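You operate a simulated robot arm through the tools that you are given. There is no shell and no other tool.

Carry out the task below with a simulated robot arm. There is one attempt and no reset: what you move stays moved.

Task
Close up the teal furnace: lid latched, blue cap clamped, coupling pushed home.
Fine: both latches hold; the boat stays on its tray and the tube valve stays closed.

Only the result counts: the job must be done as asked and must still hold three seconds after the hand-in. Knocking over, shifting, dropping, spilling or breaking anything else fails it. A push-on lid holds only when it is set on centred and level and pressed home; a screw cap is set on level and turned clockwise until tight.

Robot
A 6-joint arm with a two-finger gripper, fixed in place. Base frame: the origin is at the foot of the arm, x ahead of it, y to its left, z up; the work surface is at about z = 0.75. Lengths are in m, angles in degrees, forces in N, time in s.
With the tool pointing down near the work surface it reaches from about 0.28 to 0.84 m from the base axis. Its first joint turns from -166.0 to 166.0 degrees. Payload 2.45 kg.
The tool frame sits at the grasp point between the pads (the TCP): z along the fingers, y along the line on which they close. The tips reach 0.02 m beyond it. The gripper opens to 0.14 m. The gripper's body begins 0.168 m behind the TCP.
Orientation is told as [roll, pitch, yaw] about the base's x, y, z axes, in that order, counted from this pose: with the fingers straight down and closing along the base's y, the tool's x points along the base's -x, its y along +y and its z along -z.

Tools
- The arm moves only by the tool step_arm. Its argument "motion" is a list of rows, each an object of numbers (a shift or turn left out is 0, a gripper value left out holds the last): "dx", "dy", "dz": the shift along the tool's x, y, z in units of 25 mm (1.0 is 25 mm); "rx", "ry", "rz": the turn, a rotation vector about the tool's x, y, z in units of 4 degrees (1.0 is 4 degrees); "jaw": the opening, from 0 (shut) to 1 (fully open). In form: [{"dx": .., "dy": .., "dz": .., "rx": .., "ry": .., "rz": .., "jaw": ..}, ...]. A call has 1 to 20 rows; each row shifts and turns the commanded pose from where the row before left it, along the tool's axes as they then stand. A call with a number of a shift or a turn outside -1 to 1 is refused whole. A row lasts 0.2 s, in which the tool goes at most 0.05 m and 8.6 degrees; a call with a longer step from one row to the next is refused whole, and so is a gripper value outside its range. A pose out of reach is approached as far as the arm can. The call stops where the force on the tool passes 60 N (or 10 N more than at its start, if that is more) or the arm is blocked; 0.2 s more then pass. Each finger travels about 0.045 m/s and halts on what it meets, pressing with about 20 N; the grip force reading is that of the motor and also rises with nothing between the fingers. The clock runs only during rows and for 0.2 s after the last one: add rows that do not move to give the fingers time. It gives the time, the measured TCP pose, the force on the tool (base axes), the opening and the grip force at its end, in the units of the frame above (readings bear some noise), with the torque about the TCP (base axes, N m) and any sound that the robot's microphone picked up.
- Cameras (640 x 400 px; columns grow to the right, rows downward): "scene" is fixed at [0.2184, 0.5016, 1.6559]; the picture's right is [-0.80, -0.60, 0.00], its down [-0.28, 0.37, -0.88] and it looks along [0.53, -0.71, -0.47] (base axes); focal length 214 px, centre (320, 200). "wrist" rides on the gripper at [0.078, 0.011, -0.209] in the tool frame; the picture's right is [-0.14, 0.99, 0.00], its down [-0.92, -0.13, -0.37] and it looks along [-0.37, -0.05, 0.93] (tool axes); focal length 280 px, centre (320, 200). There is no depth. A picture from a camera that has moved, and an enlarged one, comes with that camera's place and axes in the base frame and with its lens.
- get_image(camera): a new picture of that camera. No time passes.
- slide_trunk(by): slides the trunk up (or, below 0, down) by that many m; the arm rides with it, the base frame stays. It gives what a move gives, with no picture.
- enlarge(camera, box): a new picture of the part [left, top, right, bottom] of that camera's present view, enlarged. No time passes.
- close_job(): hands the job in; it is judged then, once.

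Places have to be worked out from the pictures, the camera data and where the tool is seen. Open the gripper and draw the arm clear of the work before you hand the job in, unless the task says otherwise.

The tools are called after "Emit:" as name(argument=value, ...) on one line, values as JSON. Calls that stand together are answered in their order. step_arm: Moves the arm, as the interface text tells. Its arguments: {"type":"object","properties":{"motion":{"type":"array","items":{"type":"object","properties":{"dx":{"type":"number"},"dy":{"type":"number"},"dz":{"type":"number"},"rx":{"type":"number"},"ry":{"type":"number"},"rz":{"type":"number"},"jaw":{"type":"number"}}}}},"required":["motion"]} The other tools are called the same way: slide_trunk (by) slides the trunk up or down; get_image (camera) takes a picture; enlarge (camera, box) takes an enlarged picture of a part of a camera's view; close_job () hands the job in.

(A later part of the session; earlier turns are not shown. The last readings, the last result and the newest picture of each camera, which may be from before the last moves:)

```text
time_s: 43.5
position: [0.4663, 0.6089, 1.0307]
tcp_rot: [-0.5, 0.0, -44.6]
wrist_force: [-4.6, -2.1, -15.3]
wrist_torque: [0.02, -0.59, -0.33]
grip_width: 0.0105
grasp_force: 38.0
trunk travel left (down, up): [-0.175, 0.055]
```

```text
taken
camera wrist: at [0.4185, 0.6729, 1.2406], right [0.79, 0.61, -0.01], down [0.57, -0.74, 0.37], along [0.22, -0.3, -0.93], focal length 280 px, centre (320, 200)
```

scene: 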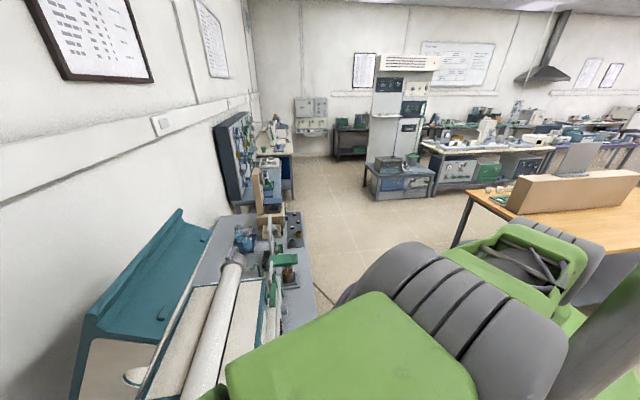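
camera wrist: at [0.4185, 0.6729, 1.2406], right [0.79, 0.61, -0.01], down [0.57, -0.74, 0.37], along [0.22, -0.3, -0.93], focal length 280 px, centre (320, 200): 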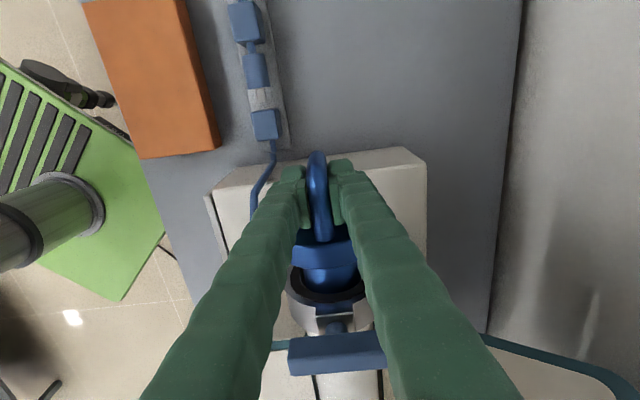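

Almost there: roughly 2–3 cm of plug remain. I ease the vertical command back a hair and push in smaller steps until contact.

Emit:
step_arm(motion=[{"dx": -0.1, "dz": 0.03}, {"dx": -0.2}, {"dx": -0.2}, {"dx": -0.2}, {"dx": -0.15}, {"dx": -0.1}, {}])

Emit:
enlarge(camera="wrist", box=[240, 200, 440, 390])

```text
time_s: 45.0
position: [0.4829, 0.593, 1.031]
tcp_rot: [-0.3, -0.1, -44.6]
wrist_force: [-10.3, -9.0, -16.3]
wrist_torque: [0.16, -0.59, -0.22]
grip_width: 0.0103
grasp_force: 37.3
trunk travel left (down, up): [-0.175, 0.055]
```

```text
2.11 times, centred on (340, 295) of wrist
camera zoom: at [0.4346, 0.6566, 1.2407], right [0.79, 0.61, -0.01], down [0.57, -0.74, 0.37], along [0.22, -0.3, -0.93], focal length 590 px, centre (278, 0)
```

zoom: 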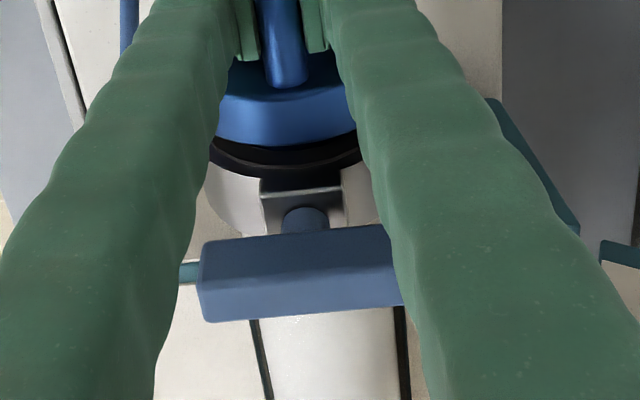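

The flange is a few mm from the ring. I relieve the small side load and press on in 2.5 mm steps.

Emit:
step_arm(motion=[{"dy": -0.05, "dz": 0.03}, {"dx": -0.1}, {"dx": -0.1}, {"dx": -0.1}, {"dx": -0.1}, {}])

Emit:
enlarge(camera="wrist", box=[240, 200, 440, 390])

```text
time_s: 46.5
position: [0.4891, 0.5858, 1.0305]
tcp_rot: [-0.2, 0.0, -44.8]
wrist_force: [-2.3, -0.8, -5.0]
wrist_torque: [-0.1, -0.49, -0.24]
grip_width: 0.0105
grasp_force: 38.1
trunk travel left (down, up): [-0.175, 0.055]
```

```text
2.11 times, centred on (340, 295) of wrist
camera zoom: at [0.4415, 0.6487, 1.2408], right [0.8, 0.61, 0.0], down [0.56, -0.74, 0.37], along [0.22, -0.29, -0.93], focal length 590 px, centre (278, 0)
```

zoom: 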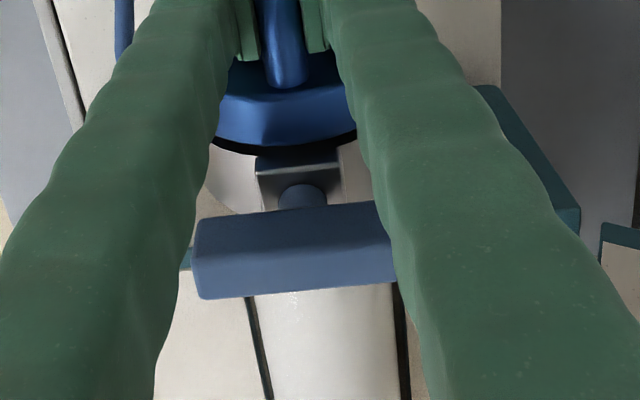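

A sliver of the dark seal is still visible; I keep pressing in small steps until force rises.

Emit:
step_arm(motion=[{"dx": -0.1}, {"dx": -0.1}, {"dx": -0.1}, {"dx": -0.1}, {}])

Emit:
enlarge(camera="wrist", box=[240, 200, 440, 390])

```text
time_s: 47.6
position: [0.4942, 0.5804, 1.0303]
tcp_rot: [-0.2, 0.1, -44.7]
wrist_force: [-19.2, 25.6, 0.5]
wrist_torque: [-0.5, -0.4, -0.2]
grip_width: 0.0105
grasp_force: 37.4
trunk travel left (down, up): [-0.175, 0.055]
```

```text
2.11 times, centred on (340, 295) of wrist
camera zoom: at [0.4464, 0.6439, 1.2405], right [0.79, 0.61, 0.0], down [0.56, -0.74, 0.37], along [0.22, -0.29, -0.93], focal length 590 px, centre (278, 0)
```

zoom: 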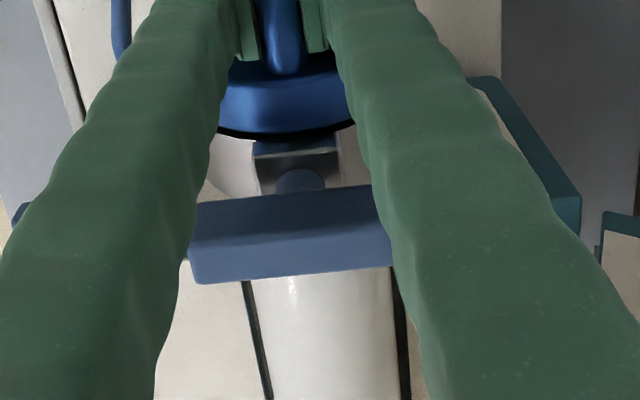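

Force along the axis rose to 32 N: the flange is seated. One tiny extra push to confirm it is at the stop, then I back off the push to neutral.

Emit:
step_arm(motion=[{"dx": -0.06}, {}])

```text
time_s: 48.2
position: [0.4948, 0.5794, 1.0305]
tcp_rot: [-0.2, 0.1, -44.8]
wrist_force: [-18.7, 28.7, 1.3]
wrist_torque: [-0.54, -0.31, -0.25]
grip_width: 0.0102
grasp_force: 37.4
trunk travel left (down, up): [-0.175, 0.055]
```

Force stays at about 34 N while moving 1 mm, which may be finger slip along the loop. I push a little more so the finger edges bear directly on the flange.

Emit:
step_arm(motion=[{"dx": -0.08}, {"dx": -0.08}, {"dx": -0.08}, {}])

Emit:
enlarge(camera="wrist", box=[240, 200, 440, 390])

```text
time_s: 49.2
position: [0.4956, 0.5793, 1.0306]
tcp_rot: [-0.3, 0.2, -44.7]
wrist_force: [-28.4, 44.7, 1.4]
wrist_torque: [-0.6, -0.36, -0.38]
grip_width: 0.01
grasp_force: 37.5
trunk travel left (down, up): [-0.175, 0.055]
```

```text
2.11 times, centred on (340, 295) of wrist
camera zoom: at [0.4481, 0.6424, 1.2406], right [0.79, 0.61, 0.0], down [0.57, -0.74, 0.37], along [0.22, -0.29, -0.93], focal length 590 px, centre (278, 0)
```

zoom: 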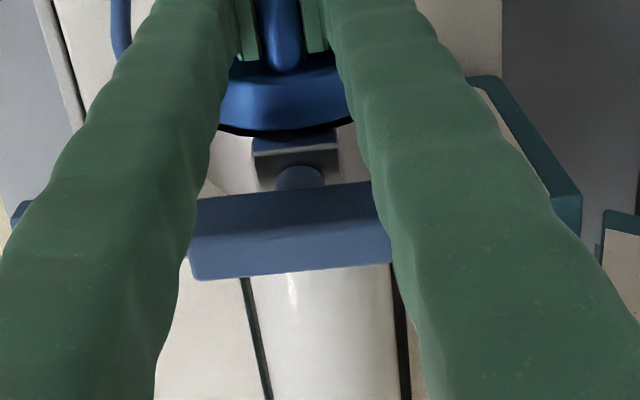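

53 N with no further motion: the cap is home. I unload, open the jaws and rise straight up.

Emit:
step_arm(motion=[{"dx": 0.15}, {"dx": 0.12}, {"jaw": 0.5}, {}, {}, {}, {}, {"dz": -0.5}, {"dz": -1}, {"dz": -1}, {"dz": -1}, {"dz": -1}, {"dz": -1}, {"dz": -1}, {}])

Emit:
get_image(camera="wrist")

Emit:
enlarge(camera="wrist", box=[230, 180, 430, 320])

```text
time_s: 52.5
position: [0.4963, 0.5772, 1.1933]
tcp_rot: [-0.2, 0.0, -44.8]
wrist_force: [-0.2, 0.4, 0.8]
wrist_torque: [0.0, -0.01, 0.02]
grip_width: 0.07
grasp_force: 0.2
trunk travel left (down, up): [-0.175, 0.055]
```

```text
taken
camera wrist: at [0.4485, 0.641, 1.4036], right [0.79, 0.61, 0.0], down [0.56, -0.74, 0.37], along [0.22, -0.3, -0.93], focal length 280 px, centre (320, 200)
```

wrist: 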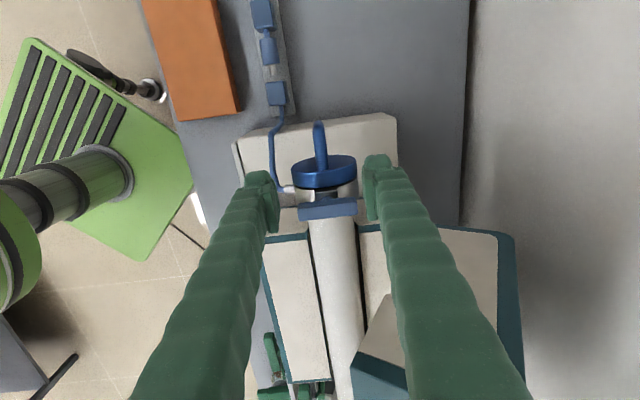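

```text
2.86 times, centred on (330, 250) of wrist
camera zoom: at [0.4485, 0.641, 1.4036], right [0.79, 0.61, 0.0], down [0.56, -0.74, 0.37], along [0.22, -0.3, -0.93], focal length 801 px, centre (291, 57)
```

zoom: 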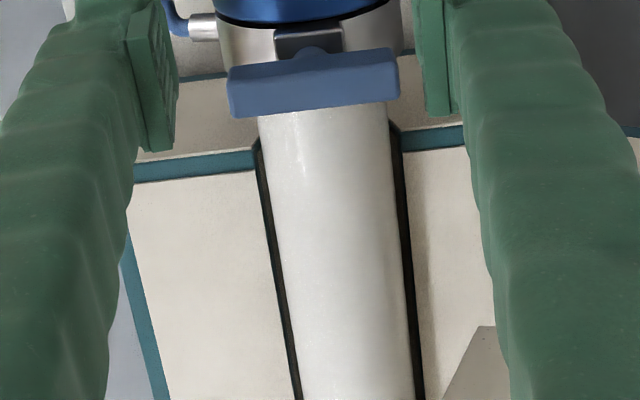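

The cap is seated against the ring. The clamp bar is easier to turn once the lid is down (clearance), so the lid comes next. I raise the trunk for more reach at lid height and move up.

Emit:
slide_trunk(by=0.055)

Emit:
step_arm(motion=[{"dz": -1, "dy": -1}, {"dz": -1, "dy": -1}, {"dz": -1, "dy": -1}, {"dz": -1, "dy": -1}, {"dz": -1, "dy": -1}, {"dz": -1, "dy": -1}, {"dz": -1}, {"dz": -1}, {}])

Emit:
get_image(camera="wrist")

Emit:
get_image(camera="scene")

```text
time_s: 53.4
position: [0.4963, 0.5773, 1.2487]
tcp_rot: [-0.3, 0.0, -44.7]
wrist_force: [0.3, -0.5, 0.9]
wrist_torque: [-0.02, 0.02, -0.04]
grip_width: 0.0702
grasp_force: 0.0
trunk travel left (down, up): [-0.23, 0.0]
```

```text
time_s: 55.4
position: [0.3916, 0.4717, 1.4494]
tcp_rot: [-0.4, -0.1, -44.7]
wrist_force: [-0.2, 0.5, 0.5]
wrist_torque: [-0.01, 0.0, 0.0]
grip_width: 0.07
grasp_force: 0.1
trunk travel left (down, up): [-0.23, 0.0]
```

```text
taken
camera wrist: at [0.3437, 0.5349, 1.6596], right [0.79, 0.61, 0.0], down [0.57, -0.74, 0.37], along [0.22, -0.3, -0.93], focal length 280 px, centre (320, 200)
```

wrist: 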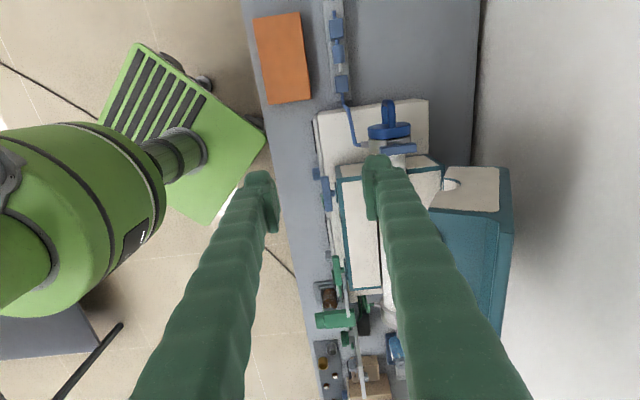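

```text
taken
```

scene: 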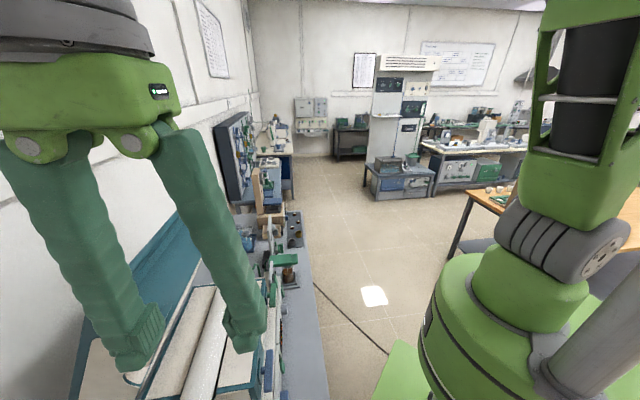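

Good, this height is reachable. I slide along to the lid's region (staying at z≈1.45, above the lip at ~1.34) and begin tilting the tool outward.

Emit:
step_arm(motion=[{"dx": -1}, {"dx": -1}, {"dx": -1}, {"dx": -1}, {"dx": -1}, {"dx": -1}, {"dx": -1}, {"dx": -1}, {"rx": -1}, {"rx": -1}, {"rx": -1}, {"rx": -1}, {"rx": -1}, {}])

Emit:
get_image(camera="wrist")

Emit:
get_image(camera="scene")

```text
time_s: 58.4
position: [0.5331, 0.3294, 1.4488]
tcp_rot: [19.8, 0.1, -44.7]
wrist_force: [-0.1, -1.0, -0.4]
wrist_torque: [-0.03, 0.06, 0.03]
grip_width: 0.0701
grasp_force: 0.1
trunk travel left (down, up): [-0.23, 0.0]
```

```text
taken
camera wrist: at [0.4349, 0.3425, 1.6502], right [0.75, 0.57, 0.33], down [0.48, -0.82, 0.3], along [0.45, -0.07, -0.89], focal length 280 px, centre (320, 200)
```

wrist: 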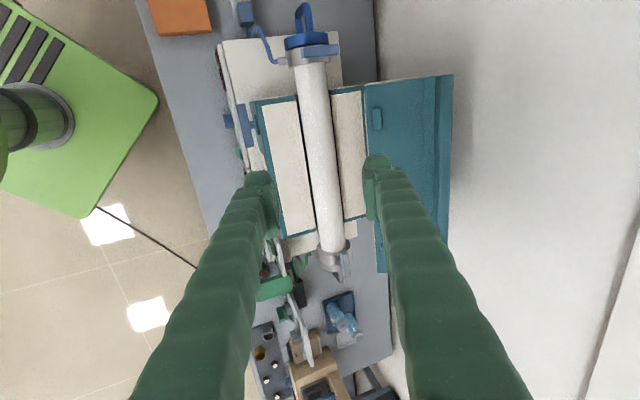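

```text
taken
```

scene: 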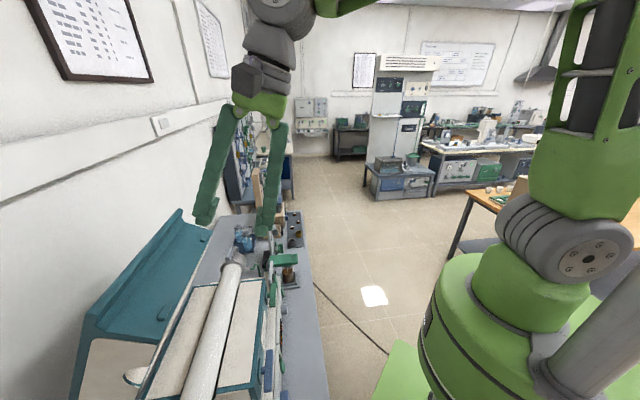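

Tilting works well in this wrist orientation. The lid lip's outer corner is near (v 0.854, z 1.328), and the lid is open ≈61°. I align the tool with the lid plane (tilt 28.6°) and approach a standoff just outside the lip.

Emit:
step_arm(motion=[{"rx": -1}, {"rx": -1.0}, {"rx": -0.2}, {"dy": 0.74, "dz": 0.625}, {"dy": 0.74, "dz": 0.625}, {"dy": 0.74, "dz": 0.625}, {"dy": 0.74, "dz": 0.625}, {"dy": 0.74, "dz": 0.625}, {"dy": 0.74, "dz": 0.625}, {"dy": 0.74, "dz": 0.625}, {"dy": 0.74, "dz": 0.625}, {}])

Emit:
get_image(camera="wrist")

Emit:
get_image(camera="scene")

```text
time_s: 61.0
position: [0.6651, 0.4669, 1.4104]
tcp_rot: [28.6, 0.0, -44.7]
wrist_force: [0.1, 0.0, -0.4]
wrist_torque: [0.01, -0.01, 0.0]
grip_width: 0.0698
grasp_force: 0.1
trunk travel left (down, up): [-0.23, 0.0]
```

```text
taken
camera wrist: at [0.5456, 0.4572, 1.6007], right [0.71, 0.52, 0.47], down [0.45, -0.85, 0.26], along [0.54, 0.03, -0.84], focal length 280 px, centre (320, 200)
```

wrist: 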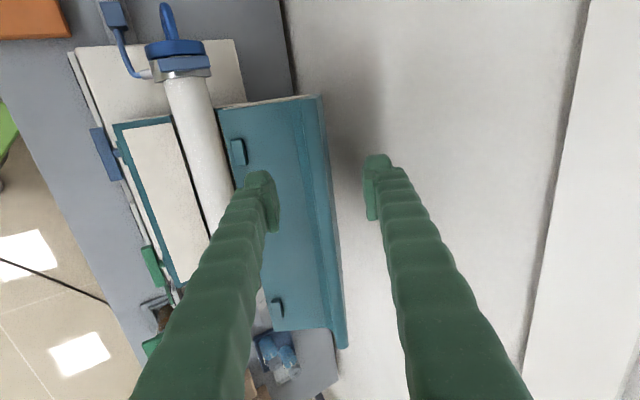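

```text
taken
```

scene: 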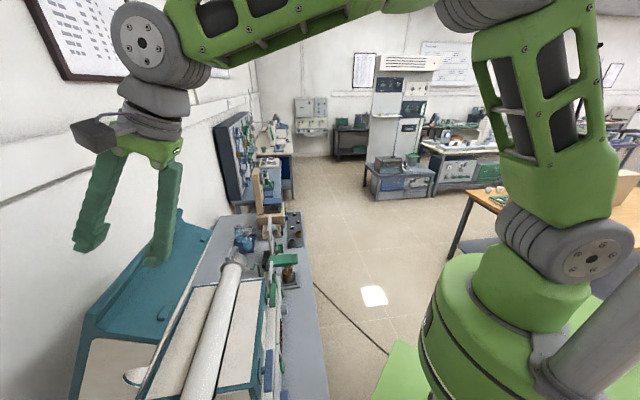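

The fingers straddle the lip nicely, and the reading agrees with my estimates within a few mm. I advance along the lid plane so the lip sits between the fingers with tips short of the front wall.

Emit:
step_arm(motion=[{"dz": 0.72, "dy": -0.03}, {"dz": 0.72, "dy": -0.03}, {"dz": 0.72, "dy": -0.03}, {"dz": 0.72, "dy": -0.03}, {"dz": 0.72, "dy": -0.03}, {"dz": 0.7}, {}])

Emit:
get_image(camera="wrist")

Emit:
get_image(camera="scene")

```text
time_s: 62.6
position: [0.6983, 0.4989, 1.3142]
tcp_rot: [28.6, -0.1, -44.8]
wrist_force: [0.3, 1.0, 0.3]
wrist_torque: [0.03, 0.01, -0.01]
grip_width: 0.0698
grasp_force: 0.1
trunk travel left (down, up): [-0.23, 0.0]
```

```text
taken
camera wrist: at [0.5792, 0.4893, 1.5036], right [0.71, 0.52, 0.47], down [0.45, -0.85, 0.26], along [0.54, 0.03, -0.84], focal length 280 px, centre (320, 200)
```

wrist: 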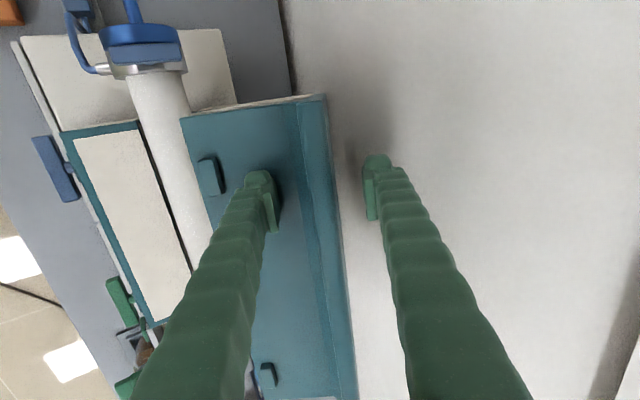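

```text
taken
```

scene: 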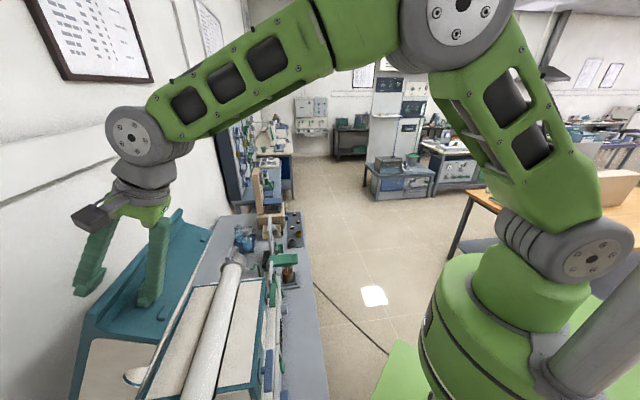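

The lip is between the fingers. I close partway to see where it makes contact.

Emit:
step_arm(motion=[{"jaw": 0.3}, {}, {"jaw": 0.22}, {}, {}])

Emit:
enlarge(camera="wrist", box=[220, 60, 420, 260])

```text
time_s: 63.8
position: [0.6981, 0.4988, 1.314]
tcp_rot: [28.7, -0.1, -44.6]
wrist_force: [-0.9, -2.1, 4.2]
wrist_torque: [-0.1, 0.07, 0.02]
grip_width: 0.0304
grasp_force: 0.2
trunk travel left (down, up): [-0.23, 0.0]
```

```text
2.00 times, centred on (320, 160) of wrist
camera zoom: at [0.579, 0.4889, 1.5042], right [0.71, 0.52, 0.47], down [0.45, -0.85, 0.26], along [0.54, 0.03, -0.84], focal length 561 px, centre (320, 280)
```

zoom: 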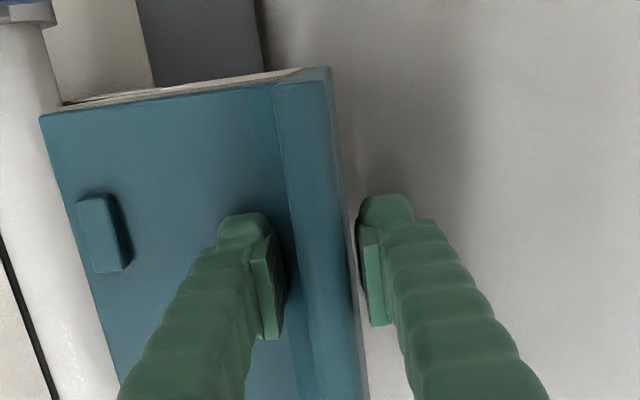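

Light contact is starting (4 N). I close further to establish a gentle grip on the lip.

Emit:
step_arm(motion=[{"jaw": 0.15}, {}, {"jaw": 0.1}, {}, {}])

Emit:
enlarge(camera="wrist", box=[220, 60, 420, 260])

```text
time_s: 65.0
position: [0.699, 0.4974, 1.3149]
tcp_rot: [28.8, 0.0, -44.8]
wrist_force: [1.9, 0.6, 12.4]
wrist_torque: [0.15, -0.05, -0.17]
grip_width: 0.0172
grasp_force: 41.7
trunk travel left (down, up): [-0.23, 0.0]
```

```text
2.00 times, centred on (320, 160) of wrist
camera zoom: at [0.5786, 0.4888, 1.5052], right [0.71, 0.52, 0.48], down [0.45, -0.85, 0.26], along [0.54, 0.03, -0.84], focal length 561 px, centre (320, 280)
```

zoom: 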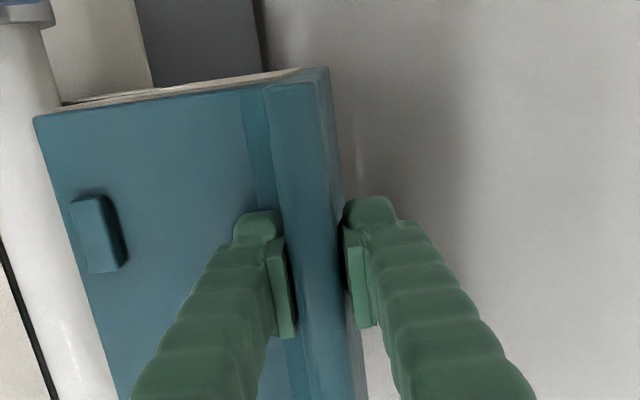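

The lip (17 mm thick) is gripped. I start the closing arc about the hinge in small steps: 2° turns with matching shifts, checking forces.

Emit:
step_arm(motion=[{"dy": -0.2, "dz": -0.074, "rx": -0.25}, {"dy": -0.412, "dz": -0.148, "rx": -0.5}, {"dy": -0.412, "dz": -0.148, "rx": -0.5}, {}])

```text
time_s: 66.0
position: [0.6811, 0.4788, 1.3105]
tcp_rot: [33.6, 0.0, -44.7]
wrist_force: [-2.1, -0.6, 15.3]
wrist_torque: [0.24, 0.16, -0.08]
grip_width: 0.0169
grasp_force: 42.4
trunk travel left (down, up): [-0.23, 0.0]
```

The lid follows with low forces. I continue the arc.

Emit:
step_arm(motion=[{"dy": -0.412, "dz": -0.148, "rx": -0.5}, {"dy": -0.412, "dz": -0.148, "rx": -0.5}, {"dy": -0.412, "dz": -0.148, "rx": -0.5}, {"dy": -0.412, "dz": -0.148, "rx": -0.5}, {"dy": -0.412, "dz": -0.148, "rx": -0.5}, {}])

Emit:
get_image(camera="scene")

```text
time_s: 67.4
position: [0.6498, 0.4482, 1.2954]
tcp_rot: [42.5, 0.2, -44.6]
wrist_force: [6.1, -6.8, 1.2]
wrist_torque: [-0.54, -0.28, -0.82]
grip_width: 0.0168
grasp_force: 43.2
out of reach, approached as far as the arm can: row 5
trunk travel left (down, up): [-0.23, 0.0]
```

```text
taken
```

scene: 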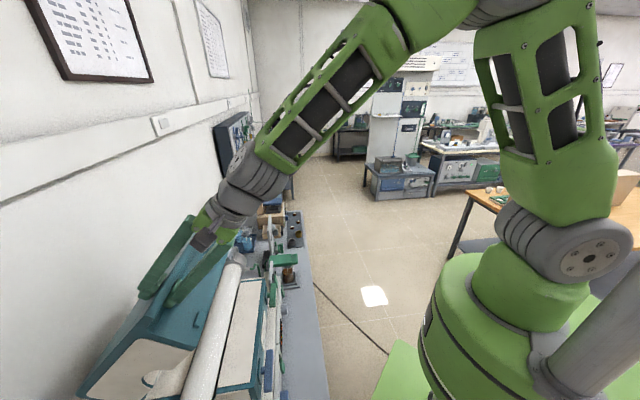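

The arm reached a tilt limit near 42° (tool in line with the forearm). I open the jaws slightly, keeping the lip caged, to see whether the lid holds its position by itself.

Emit:
step_arm(motion=[{"jaw": 0.22}, {}, {}, {}])

Emit:
enlarge(camera="wrist", box=[220, 60, 420, 260])

Emit:
enlarge(camera="scene", box=[60, 180, 320, 400])

```text
time_s: 68.4
position: [0.6474, 0.4513, 1.296]
tcp_rot: [42.5, 0.2, -44.6]
wrist_force: [1.1, 0.5, 0.9]
wrist_torque: [0.02, -0.03, 0.0]
grip_width: 0.032
grasp_force: 0.3
trunk travel left (down, up): [-0.23, 0.0]
```

```text
2.00 times, centred on (320, 160) of wrist
camera zoom: at [0.4994, 0.4097, 1.459], right [0.61, 0.42, 0.67], down [0.42, -0.89, 0.18], along [0.67, 0.17, -0.72], focal length 561 px, centre (320, 280)
```

zoom: 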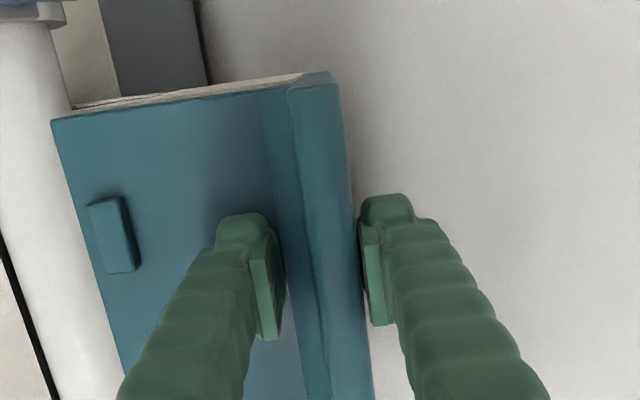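

```text
1.82 times, centred on (190, 290) of scene
camera zoom: at [0.2184, 0.5016, 1.6559], right [-0.8, -0.6, 0.0], down [-0.28, 0.37, -0.88], along [0.53, -0.71, -0.47], focal length 390 px, centre (556, 36)
```

zoom: 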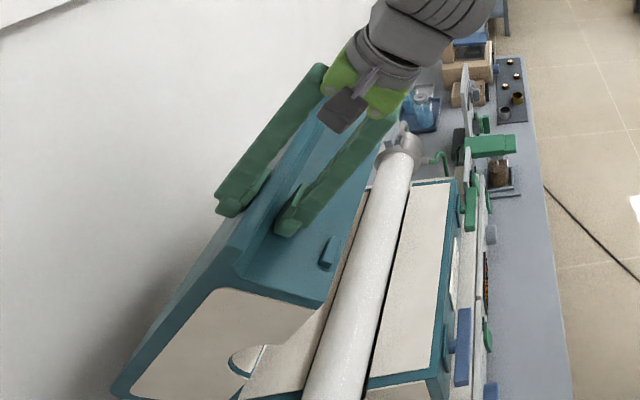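

The lid stays put on its own (hinge friction), so I can push it down from above. I open the jaws, back out, close them, and set the closed fingers behind/above the lip.

Emit:
step_arm(motion=[{"jaw": 0.45}, {}, {}, {"dz": -0.8}, {"dz": -1}, {"dz": -1}, {"dz": -0.6, "jaw": 0}, {"rx": 1}, {"dy": 0.7}, {"dy": 0.7}, {}, {}, {}])

Emit:
get_image(camera="wrist")

Emit:
get_image(camera="scene")

```text
time_s: 71.2
position: [0.6243, 0.4291, 1.3786]
tcp_rot: [39.6, 0.0, -44.7]
wrist_force: [-0.7, -0.8, -0.9]
wrist_torque: [0.02, -0.03, -0.02]
grip_width: 0.0
grasp_force: 19.9
out of reach, approached as far as the arm can: row 8
trunk travel left (down, up): [-0.23, 0.0]
```

```text
taken
camera wrist: at [0.4807, 0.3953, 1.5479], right [0.63, 0.45, 0.63], down [0.42, -0.88, 0.2], along [0.65, 0.14, -0.75], focal length 280 px, centre (320, 200)
```

wrist: 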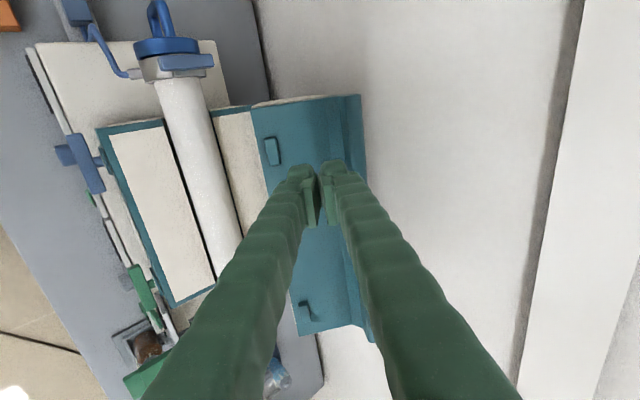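

```text
taken
```

scene: 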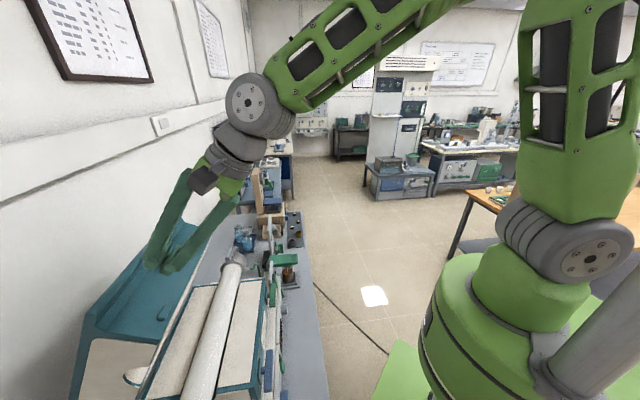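

The scene shows the lid swung back to its open stop once released, so it needs to be carried past its balance point. I re-enter with a loose cage (60 mm gap) at a fixed ~39° tilt so the rear finger pulls and the front finger catches.

Emit:
step_arm(motion=[{"jaw": 0.43}, {"dy": 0.76}, {"dy": 0.76}, {}, {"dz": 0.7}, {"dz": 0.7}, {"dz": 0.7}, {"dz": 0.7}, {"dz": 0.6}, {"dz": 0.5}, {}])

Emit:
enlarge(camera="wrist", box=[220, 60, 420, 260])

Emit:
enlarge(camera="scene", box=[60, 180, 320, 400])

```text
time_s: 73.6
position: [0.6886, 0.495, 1.3297]
tcp_rot: [39.7, -0.1, -44.8]
wrist_force: [-1.2, 0.4, 0.0]
wrist_torque: [0.0, 0.01, -0.02]
grip_width: 0.0603
grasp_force: 0.1
trunk travel left (down, up): [-0.23, 0.0]
```

```text
2.00 times, centred on (320, 160) of wrist
camera zoom: at [0.5443, 0.4608, 1.498], right [0.63, 0.45, 0.63], down [0.42, -0.88, 0.2], along [0.65, 0.14, -0.75], focal length 561 px, centre (320, 280)
```

zoom: 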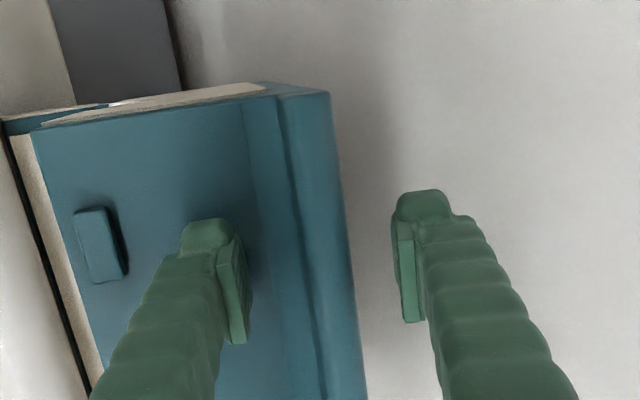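

```text
1.82 times, centred on (190, 290) of scene
camera zoom: at [0.2184, 0.5016, 1.6559], right [-0.8, -0.6, 0.0], down [-0.28, 0.37, -0.88], along [0.53, -0.71, -0.47], focal length 390 px, centre (556, 36)
```

zoom: 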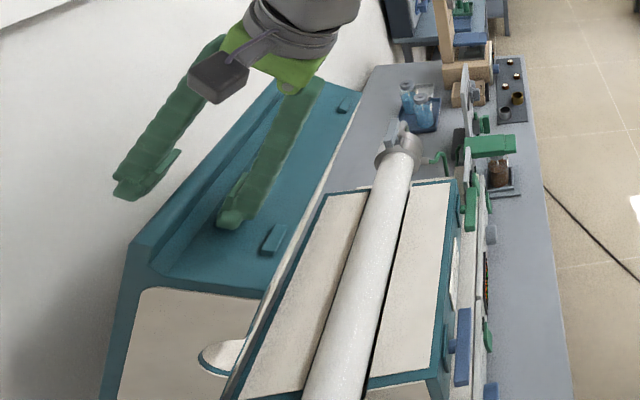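

I narrow the cage to 50 mm and pull the lid along the computed arc, first about 14°.

Emit:
step_arm(motion=[{"jaw": 0.36}, {}, {"dy": -0.485, "dz": -0.121}, {"dy": -0.485, "dz": -0.121}, {"dy": -0.485, "dz": -0.121}, {"dy": -0.485, "dz": -0.121}, {"dy": -0.51, "dz": -0.22}, {"dy": -0.51, "dz": -0.22}, {"dy": -0.51, "dz": -0.22}, {}])

Emit:
enlarge(camera="wrist", box=[220, 60, 420, 260])

Emit:
enlarge(camera="scene", box=[60, 180, 320, 400])

```text
time_s: 75.8
position: [0.6293, 0.4333, 1.2932]
tcp_rot: [39.5, 0.1, -44.7]
wrist_force: [0.6, 0.1, 0.3]
wrist_torque: [0.0, 0.01, -0.02]
grip_width: 0.0512
grasp_force: 0.6
trunk travel left (down, up): [-0.23, 0.0]
```

```text
2.00 times, centred on (320, 160) of wrist
camera zoom: at [0.485, 0.3997, 1.4631], right [0.63, 0.45, 0.63], down [0.42, -0.88, 0.2], along [0.65, 0.14, -0.75], focal length 561 px, centre (320, 280)
```

zoom: 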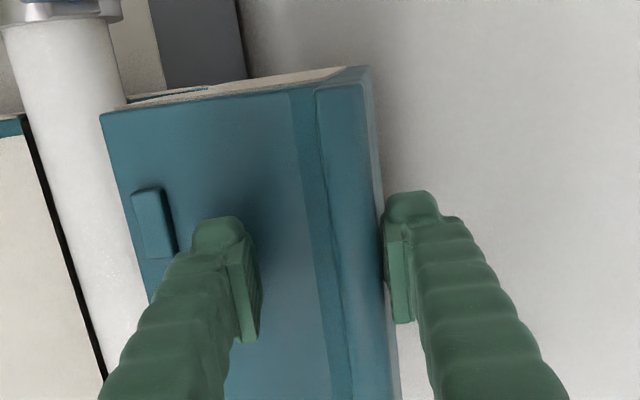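

```text
1.82 times, centred on (190, 290) of scene
camera zoom: at [0.2184, 0.5016, 1.6559], right [-0.8, -0.6, 0.0], down [-0.28, 0.37, -0.88], along [0.53, -0.71, -0.47], focal length 390 px, centre (556, 36)
```

zoom: 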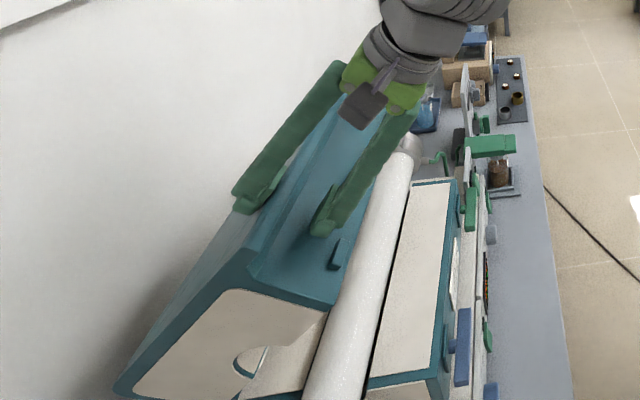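

The lid follows the rear finger with negligible load, now around 45°. I continue the arc, easing the tilt slightly to stay in reach.

Emit:
step_arm(motion=[{"dy": -0.45, "dz": -0.143, "rx": 0.25}, {"dy": -0.45, "dz": -0.143, "rx": 0.25}, {"dy": -0.45, "dz": -0.143, "rx": 0.25}, {"dy": -0.49, "dz": -0.04, "rx": 0.25}, {"dy": -0.49, "dz": -0.04, "rx": 0.25}, {"dy": -0.49, "dz": -0.04, "rx": 0.25}, {}])

Emit:
enlarge(camera="wrist", box=[220, 60, 420, 260])

Emit:
enlarge(camera="scene", box=[60, 180, 320, 400])

```text
time_s: 77.4
position: [0.5816, 0.3891, 1.263]
tcp_rot: [33.4, 0.1, -44.6]
wrist_force: [-0.1, 0.6, 0.3]
wrist_torque: [0.0, 0.0, 0.0]
grip_width: 0.0505
grasp_force: 0.0
trunk travel left (down, up): [-0.23, 0.0]
```

```text
2.00 times, centred on (320, 160) of wrist
camera zoom: at [0.4524, 0.3682, 1.4447], right [0.68, 0.49, 0.55], down [0.44, -0.87, 0.24], along [0.59, 0.08, -0.8], focal length 561 px, centre (320, 280)
```

zoom: 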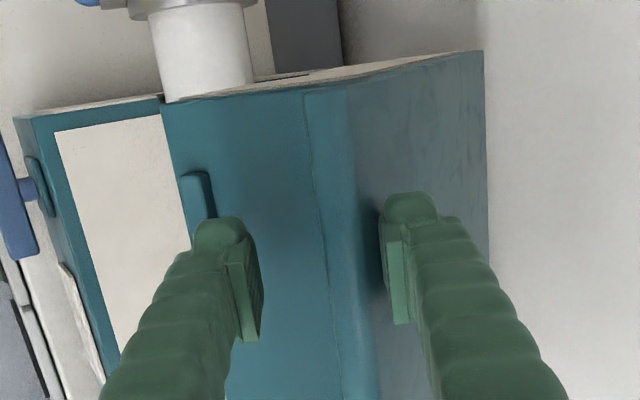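

```text
1.82 times, centred on (190, 290) of scene
camera zoom: at [0.2184, 0.5016, 1.6559], right [-0.8, -0.6, 0.0], down [-0.28, 0.37, -0.88], along [0.53, -0.71, -0.47], focal length 390 px, centre (556, 36)
```

zoom: 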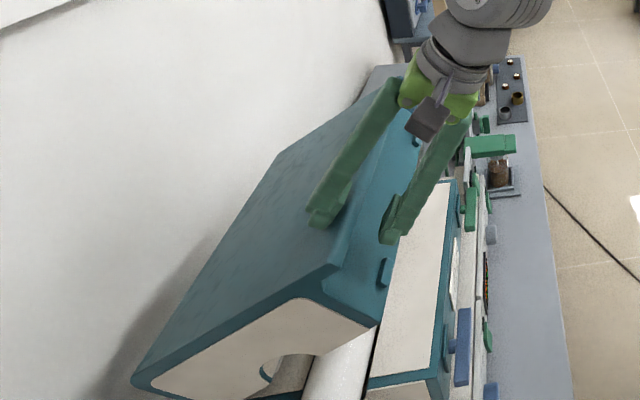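

The lid is past balance, around 25–30°, with fingers caging it. I continue down the arc.

Emit:
step_arm(motion=[{"dy": -0.5, "dz": 0.08, "rx": 0.25}, {"dy": -0.5, "dz": 0.08, "rx": 0.25}, {"dy": -0.5, "dz": 0.08, "rx": 0.25}, {}])

Emit:
enlarge(camera="wrist", box=[220, 60, 420, 260])

Emit:
enlarge(camera="scene", box=[60, 180, 320, 400])

```text
time_s: 78.4
position: [0.5635, 0.3703, 1.238]
tcp_rot: [30.6, 0.0, -44.8]
wrist_force: [0.1, 0.2, 0.1]
wrist_torque: [0.0, -0.02, 0.01]
grip_width: 0.0504
grasp_force: 0.1
trunk travel left (down, up): [-0.23, 0.0]
```

```text
2.00 times, centred on (320, 160) of wrist
camera zoom: at [0.4392, 0.3558, 1.4244], right [0.7, 0.51, 0.5], down [0.44, -0.86, 0.25], along [0.56, 0.05, -0.83], focal length 561 px, centre (320, 280)
```

zoom: 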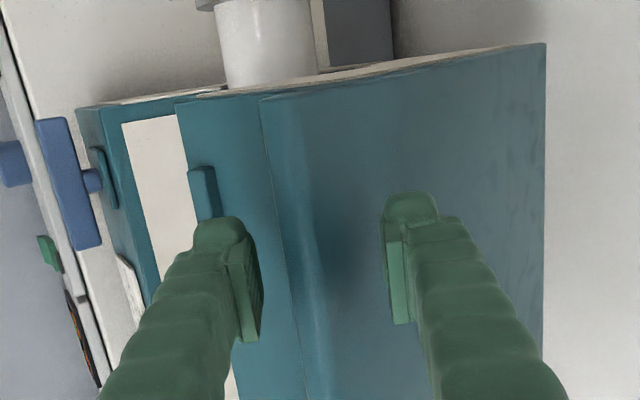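

```text
1.82 times, centred on (190, 290) of scene
camera zoom: at [0.2184, 0.5016, 1.6559], right [-0.8, -0.6, 0.0], down [-0.28, 0.37, -0.88], along [0.53, -0.71, -0.47], focal length 390 px, centre (556, 36)
```

zoom: 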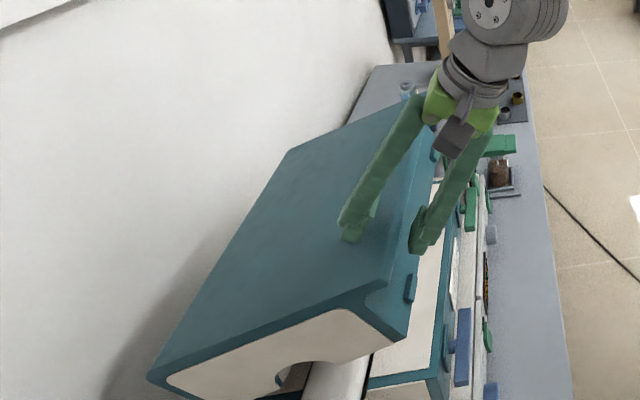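

Forces are zero and the lid seems to be sinking slowly by its own weight (damped). I wait a moment and look again.

Emit:
step_arm(motion=[{}, {}, {}, {}, {}])

Emit:
enlarge(camera="wrist", box=[220, 60, 420, 260])

Emit:
enlarge(camera="scene", box=[60, 180, 320, 400])

```text
time_s: 79.6
position: [0.5626, 0.3703, 1.2377]
tcp_rot: [30.6, 0.0, -44.7]
wrist_force: [-0.4, -0.1, -0.8]
wrist_torque: [0.0, 0.05, -0.03]
grip_width: 0.051
grasp_force: 0.7
trunk travel left (down, up): [-0.23, 0.0]
```

```text
2.00 times, centred on (320, 160) of wrist
camera zoom: at [0.4392, 0.356, 1.4245], right [0.7, 0.51, 0.5], down [0.44, -0.86, 0.25], along [0.56, 0.05, -0.83], focal length 561 px, centre (320, 280)
```

zoom: 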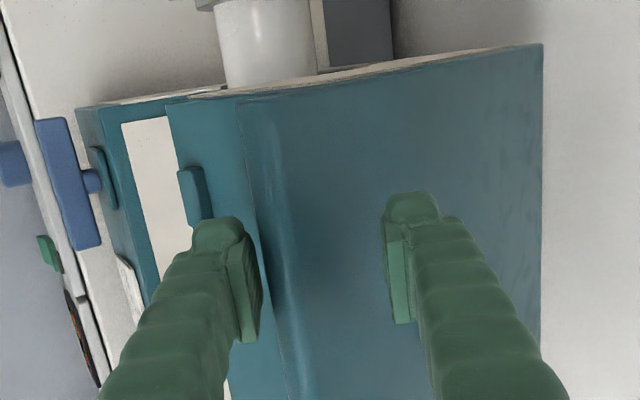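

```text
1.82 times, centred on (190, 290) of scene
camera zoom: at [0.2184, 0.5016, 1.6559], right [-0.8, -0.6, 0.0], down [-0.28, 0.37, -0.88], along [0.53, -0.71, -0.47], focal length 390 px, centre (556, 36)
```

zoom: 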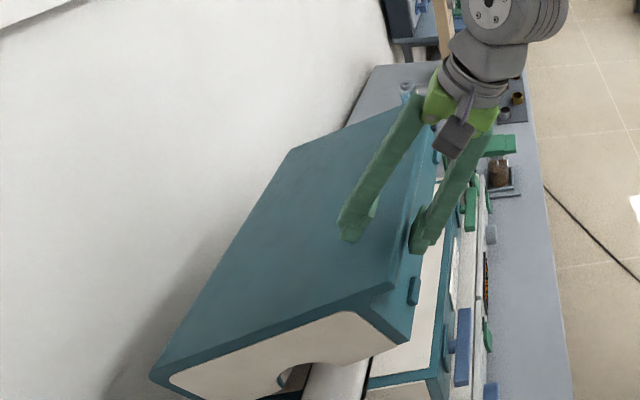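

The lid is damped and sinks gently, now resting near the front finger. I withdraw the fingers along their own axis and let it settle.

Emit:
step_arm(motion=[{"dz": -0.6}, {"dz": -1}, {"dz": -1}, {"dz": -1}, {"dz": -1}, {"rx": 1}, {"rx": 1}, {"rx": 1}, {"rx": 1}, {"rx": 1}, {"rx": 1}, {"rx": 1}, {"rx": 0.6}, {"jaw": 0}, {}, {}, {}, {}])

Emit:
get_image(camera="wrist")

Emit:
enlarge(camera="scene", box=[60, 180, 320, 400])

```text
time_s: 83.4
position: [0.523, 0.327, 1.3365]
tcp_rot: [0.3, 0.0, -44.8]
wrist_force: [-0.7, -1.0, -0.6]
wrist_torque: [0.0, 0.01, -0.02]
grip_width: 0.0
grasp_force: 20.3
trunk travel left (down, up): [-0.23, 0.0]
```

```text
taken
camera wrist: at [0.474, 0.3889, 1.5476], right [0.79, 0.61, 0.0], down [0.56, -0.74, 0.37], along [0.23, -0.29, -0.93], focal length 280 px, centre (320, 200)
```

wrist: 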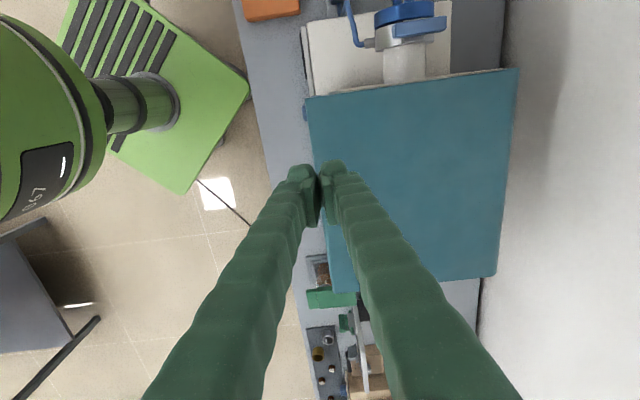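

```text
1.82 times, centred on (190, 290) of scene
camera zoom: at [0.2184, 0.5016, 1.6559], right [-0.8, -0.6, 0.0], down [-0.28, 0.37, -0.88], along [0.53, -0.71, -0.47], focal length 390 px, centre (556, 36)
```

zoom: 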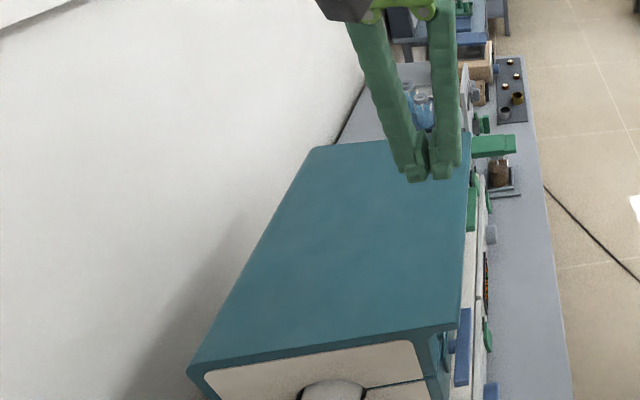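

The lid looks shut. I press gently on its top near the front edge to make sure it is fully down.

Emit:
step_arm(motion=[{"dx": -1, "dy": 0.5}, {"dx": -1, "dy": 0.5}, {"dx": -1, "dy": 0.5}, {"dx": -1, "dy": 0.5}, {"dz": 1}, {"dz": 1}, {"dz": 1}, {"dz": 1}, {"dz": 1}, {"dz": 0.8}, {"dz": 0.3}, {"dz": 0.3}, {"dz": 0.2}, {}])

```text
time_s: 86.4
position: [0.6288, 0.2925, 1.1733]
tcp_rot: [0.2, 0.1, -44.6]
wrist_force: [0.1, 0.0, -0.2]
wrist_torque: [0.01, 0.03, 0.02]
grip_width: 0.0
grasp_force: 20.2
trunk travel left (down, up): [-0.23, 0.0]
```

Still above the lid at z = 1.173; I lower further in small steps until contact.

Emit:
step_arm(motion=[{"dz": 0.2}, {"dz": 0.2}, {"dz": 0.2}, {"dz": 0.15}, {"dz": 0.15}, {"dz": 0.1}, {"dz": 0.1}, {}])

Emit:
get_image(camera="wrist")

```text
time_s: 88.0
position: [0.6309, 0.2937, 1.1554]
tcp_rot: [1.0, -0.3, -44.6]
wrist_force: [-7.3, -3.3, 27.7]
wrist_torque: [-0.24, 0.39, 0.0]
grip_width: 0.0
grasp_force: 29.3
trunk travel left (down, up): [-0.23, 0.0]
stopped in row 8: the force on the tool passed its limit at 63 N (the readings are from after the stop); the commanded pose is now the measured one
```

```text
taken
camera wrist: at [0.5794, 0.3545, 1.3643], right [0.79, 0.61, 0.02], down [0.56, -0.74, 0.37], along [0.24, -0.29, -0.93], focal length 280 px, centre (320, 200)
```

wrist: 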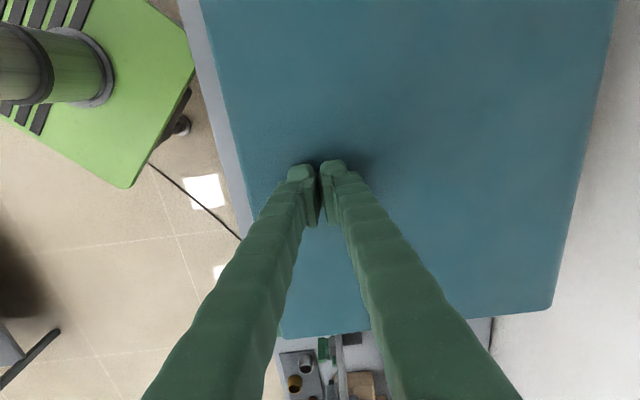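

The lid is firmly down (63 N, top at z≈1.135). I rise and move to the front right with jaws open to look at the two latch bars up close.

Emit:
step_arm(motion=[{"dz": -1}, {"dz": -1}, {"dz": -1, "dy": -1}, {"dx": 1, "dy": -1, "jaw": 1}, {"dx": 1, "dy": -1}, {"dx": 1, "dy": -1}, {"dx": 1, "dy": -1}, {"dx": 1, "dy": -1}, {"dx": 1, "dy": -1}, {"dx": 1, "dy": -1}, {"dx": 1}, {"dx": 1}, {"rx": -1}, {"rx": -1}, {"rx": -1}, {"rx": -1}, {"rx": -1}, {"rx": -1}, {"rx": -1}, {}])

Emit:
get_image(camera="wrist")

Emit:
enlarge(camera="scene", box=[160, 200, 330, 400])

```text
time_s: 92.2
position: [0.3472, 0.3272, 1.2304]
tcp_rot: [25.7, -0.6, -45.0]
wrist_force: [0.0, 0.0, -0.1]
wrist_torque: [0.01, -0.02, -0.01]
grip_width: 0.1403
grasp_force: 0.1
out of reach, approached as far as the arm can: row 18, 19
trunk travel left (down, up): [-0.23, 0.0]
```

```text
taken
camera wrist: at [0.2331, 0.3271, 1.4236], right [0.72, 0.54, 0.43], down [0.45, -0.84, 0.29], along [0.52, -0.01, -0.86], focal length 280 px, centre (320, 200)
```

wrist: 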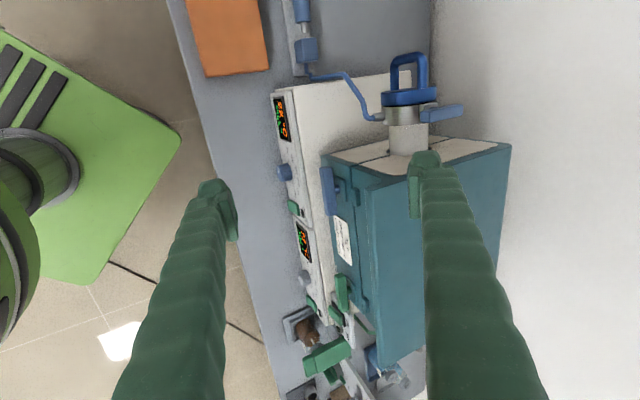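

```text
2.00 times, centred on (245, 300) of scene
camera zoom: at [0.2184, 0.5016, 1.6559], right [-0.8, -0.6, 0.0], down [-0.28, 0.37, -0.88], along [0.53, -0.71, -0.47], focal length 429 px, centre (470, 0)
```

zoom: 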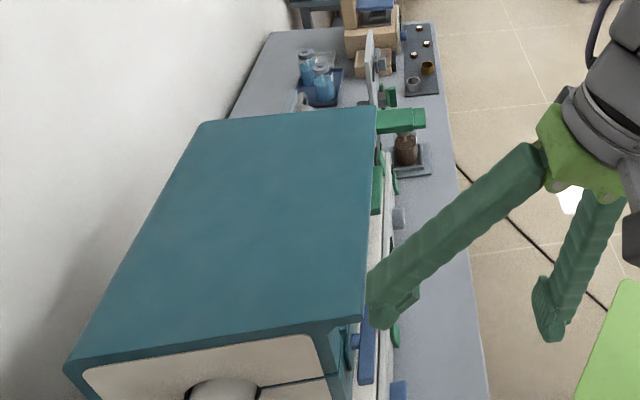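

Emit:
enlarge(camera="wrist", box=[260, 130, 420, 230])

Emit:
enlarge(camera="wrist", box=[270, 230, 430, 330])

Emit:
enlarge(camera="wrist", box=[340, 40, 500, 140])

```text
4.00 times, centred on (340, 180) of wrist
camera zoom: at [0.2331, 0.3271, 1.4236], right [0.72, 0.54, 0.43], down [0.45, -0.84, 0.29], along [0.52, -0.01, -0.86], focal length 1122 px, centre (240, 280)
```

zoom: 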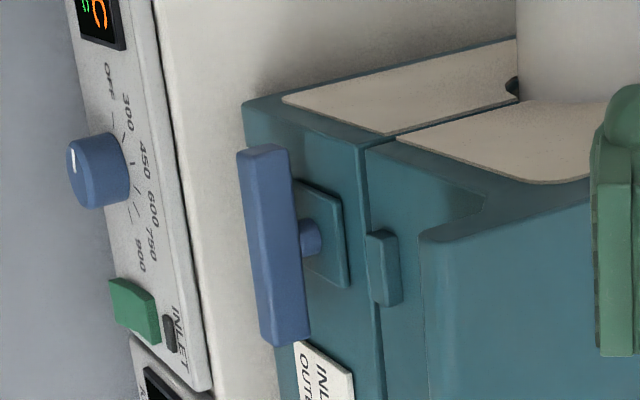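

```text
4.00 times, centred on (350, 280) of wrist
camera zoom: at [0.2331, 0.3271, 1.4236], right [0.72, 0.54, 0.43], down [0.45, -0.84, 0.29], along [0.52, -0.01, -0.86], focal length 1122 px, centre (200, -120)
```

zoom: 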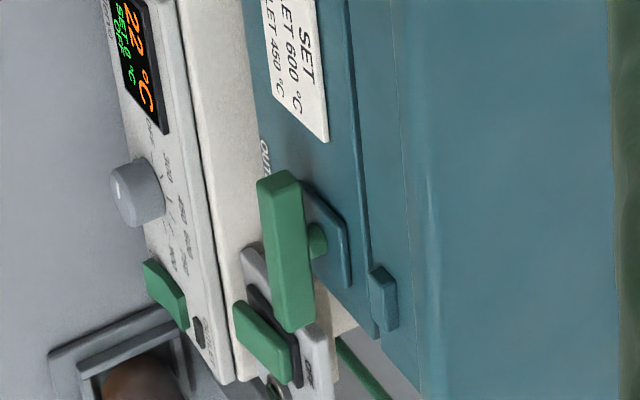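

```text
4.00 times, centred on (420, 90) of wrist
camera zoom: at [0.2331, 0.3271, 1.4236], right [0.72, 0.54, 0.43], down [0.45, -0.84, 0.29], along [0.52, -0.01, -0.86], focal length 1122 px, centre (-80, 640)
```

zoom: 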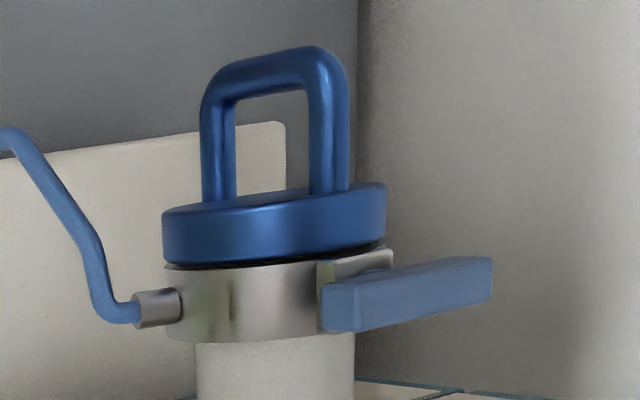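

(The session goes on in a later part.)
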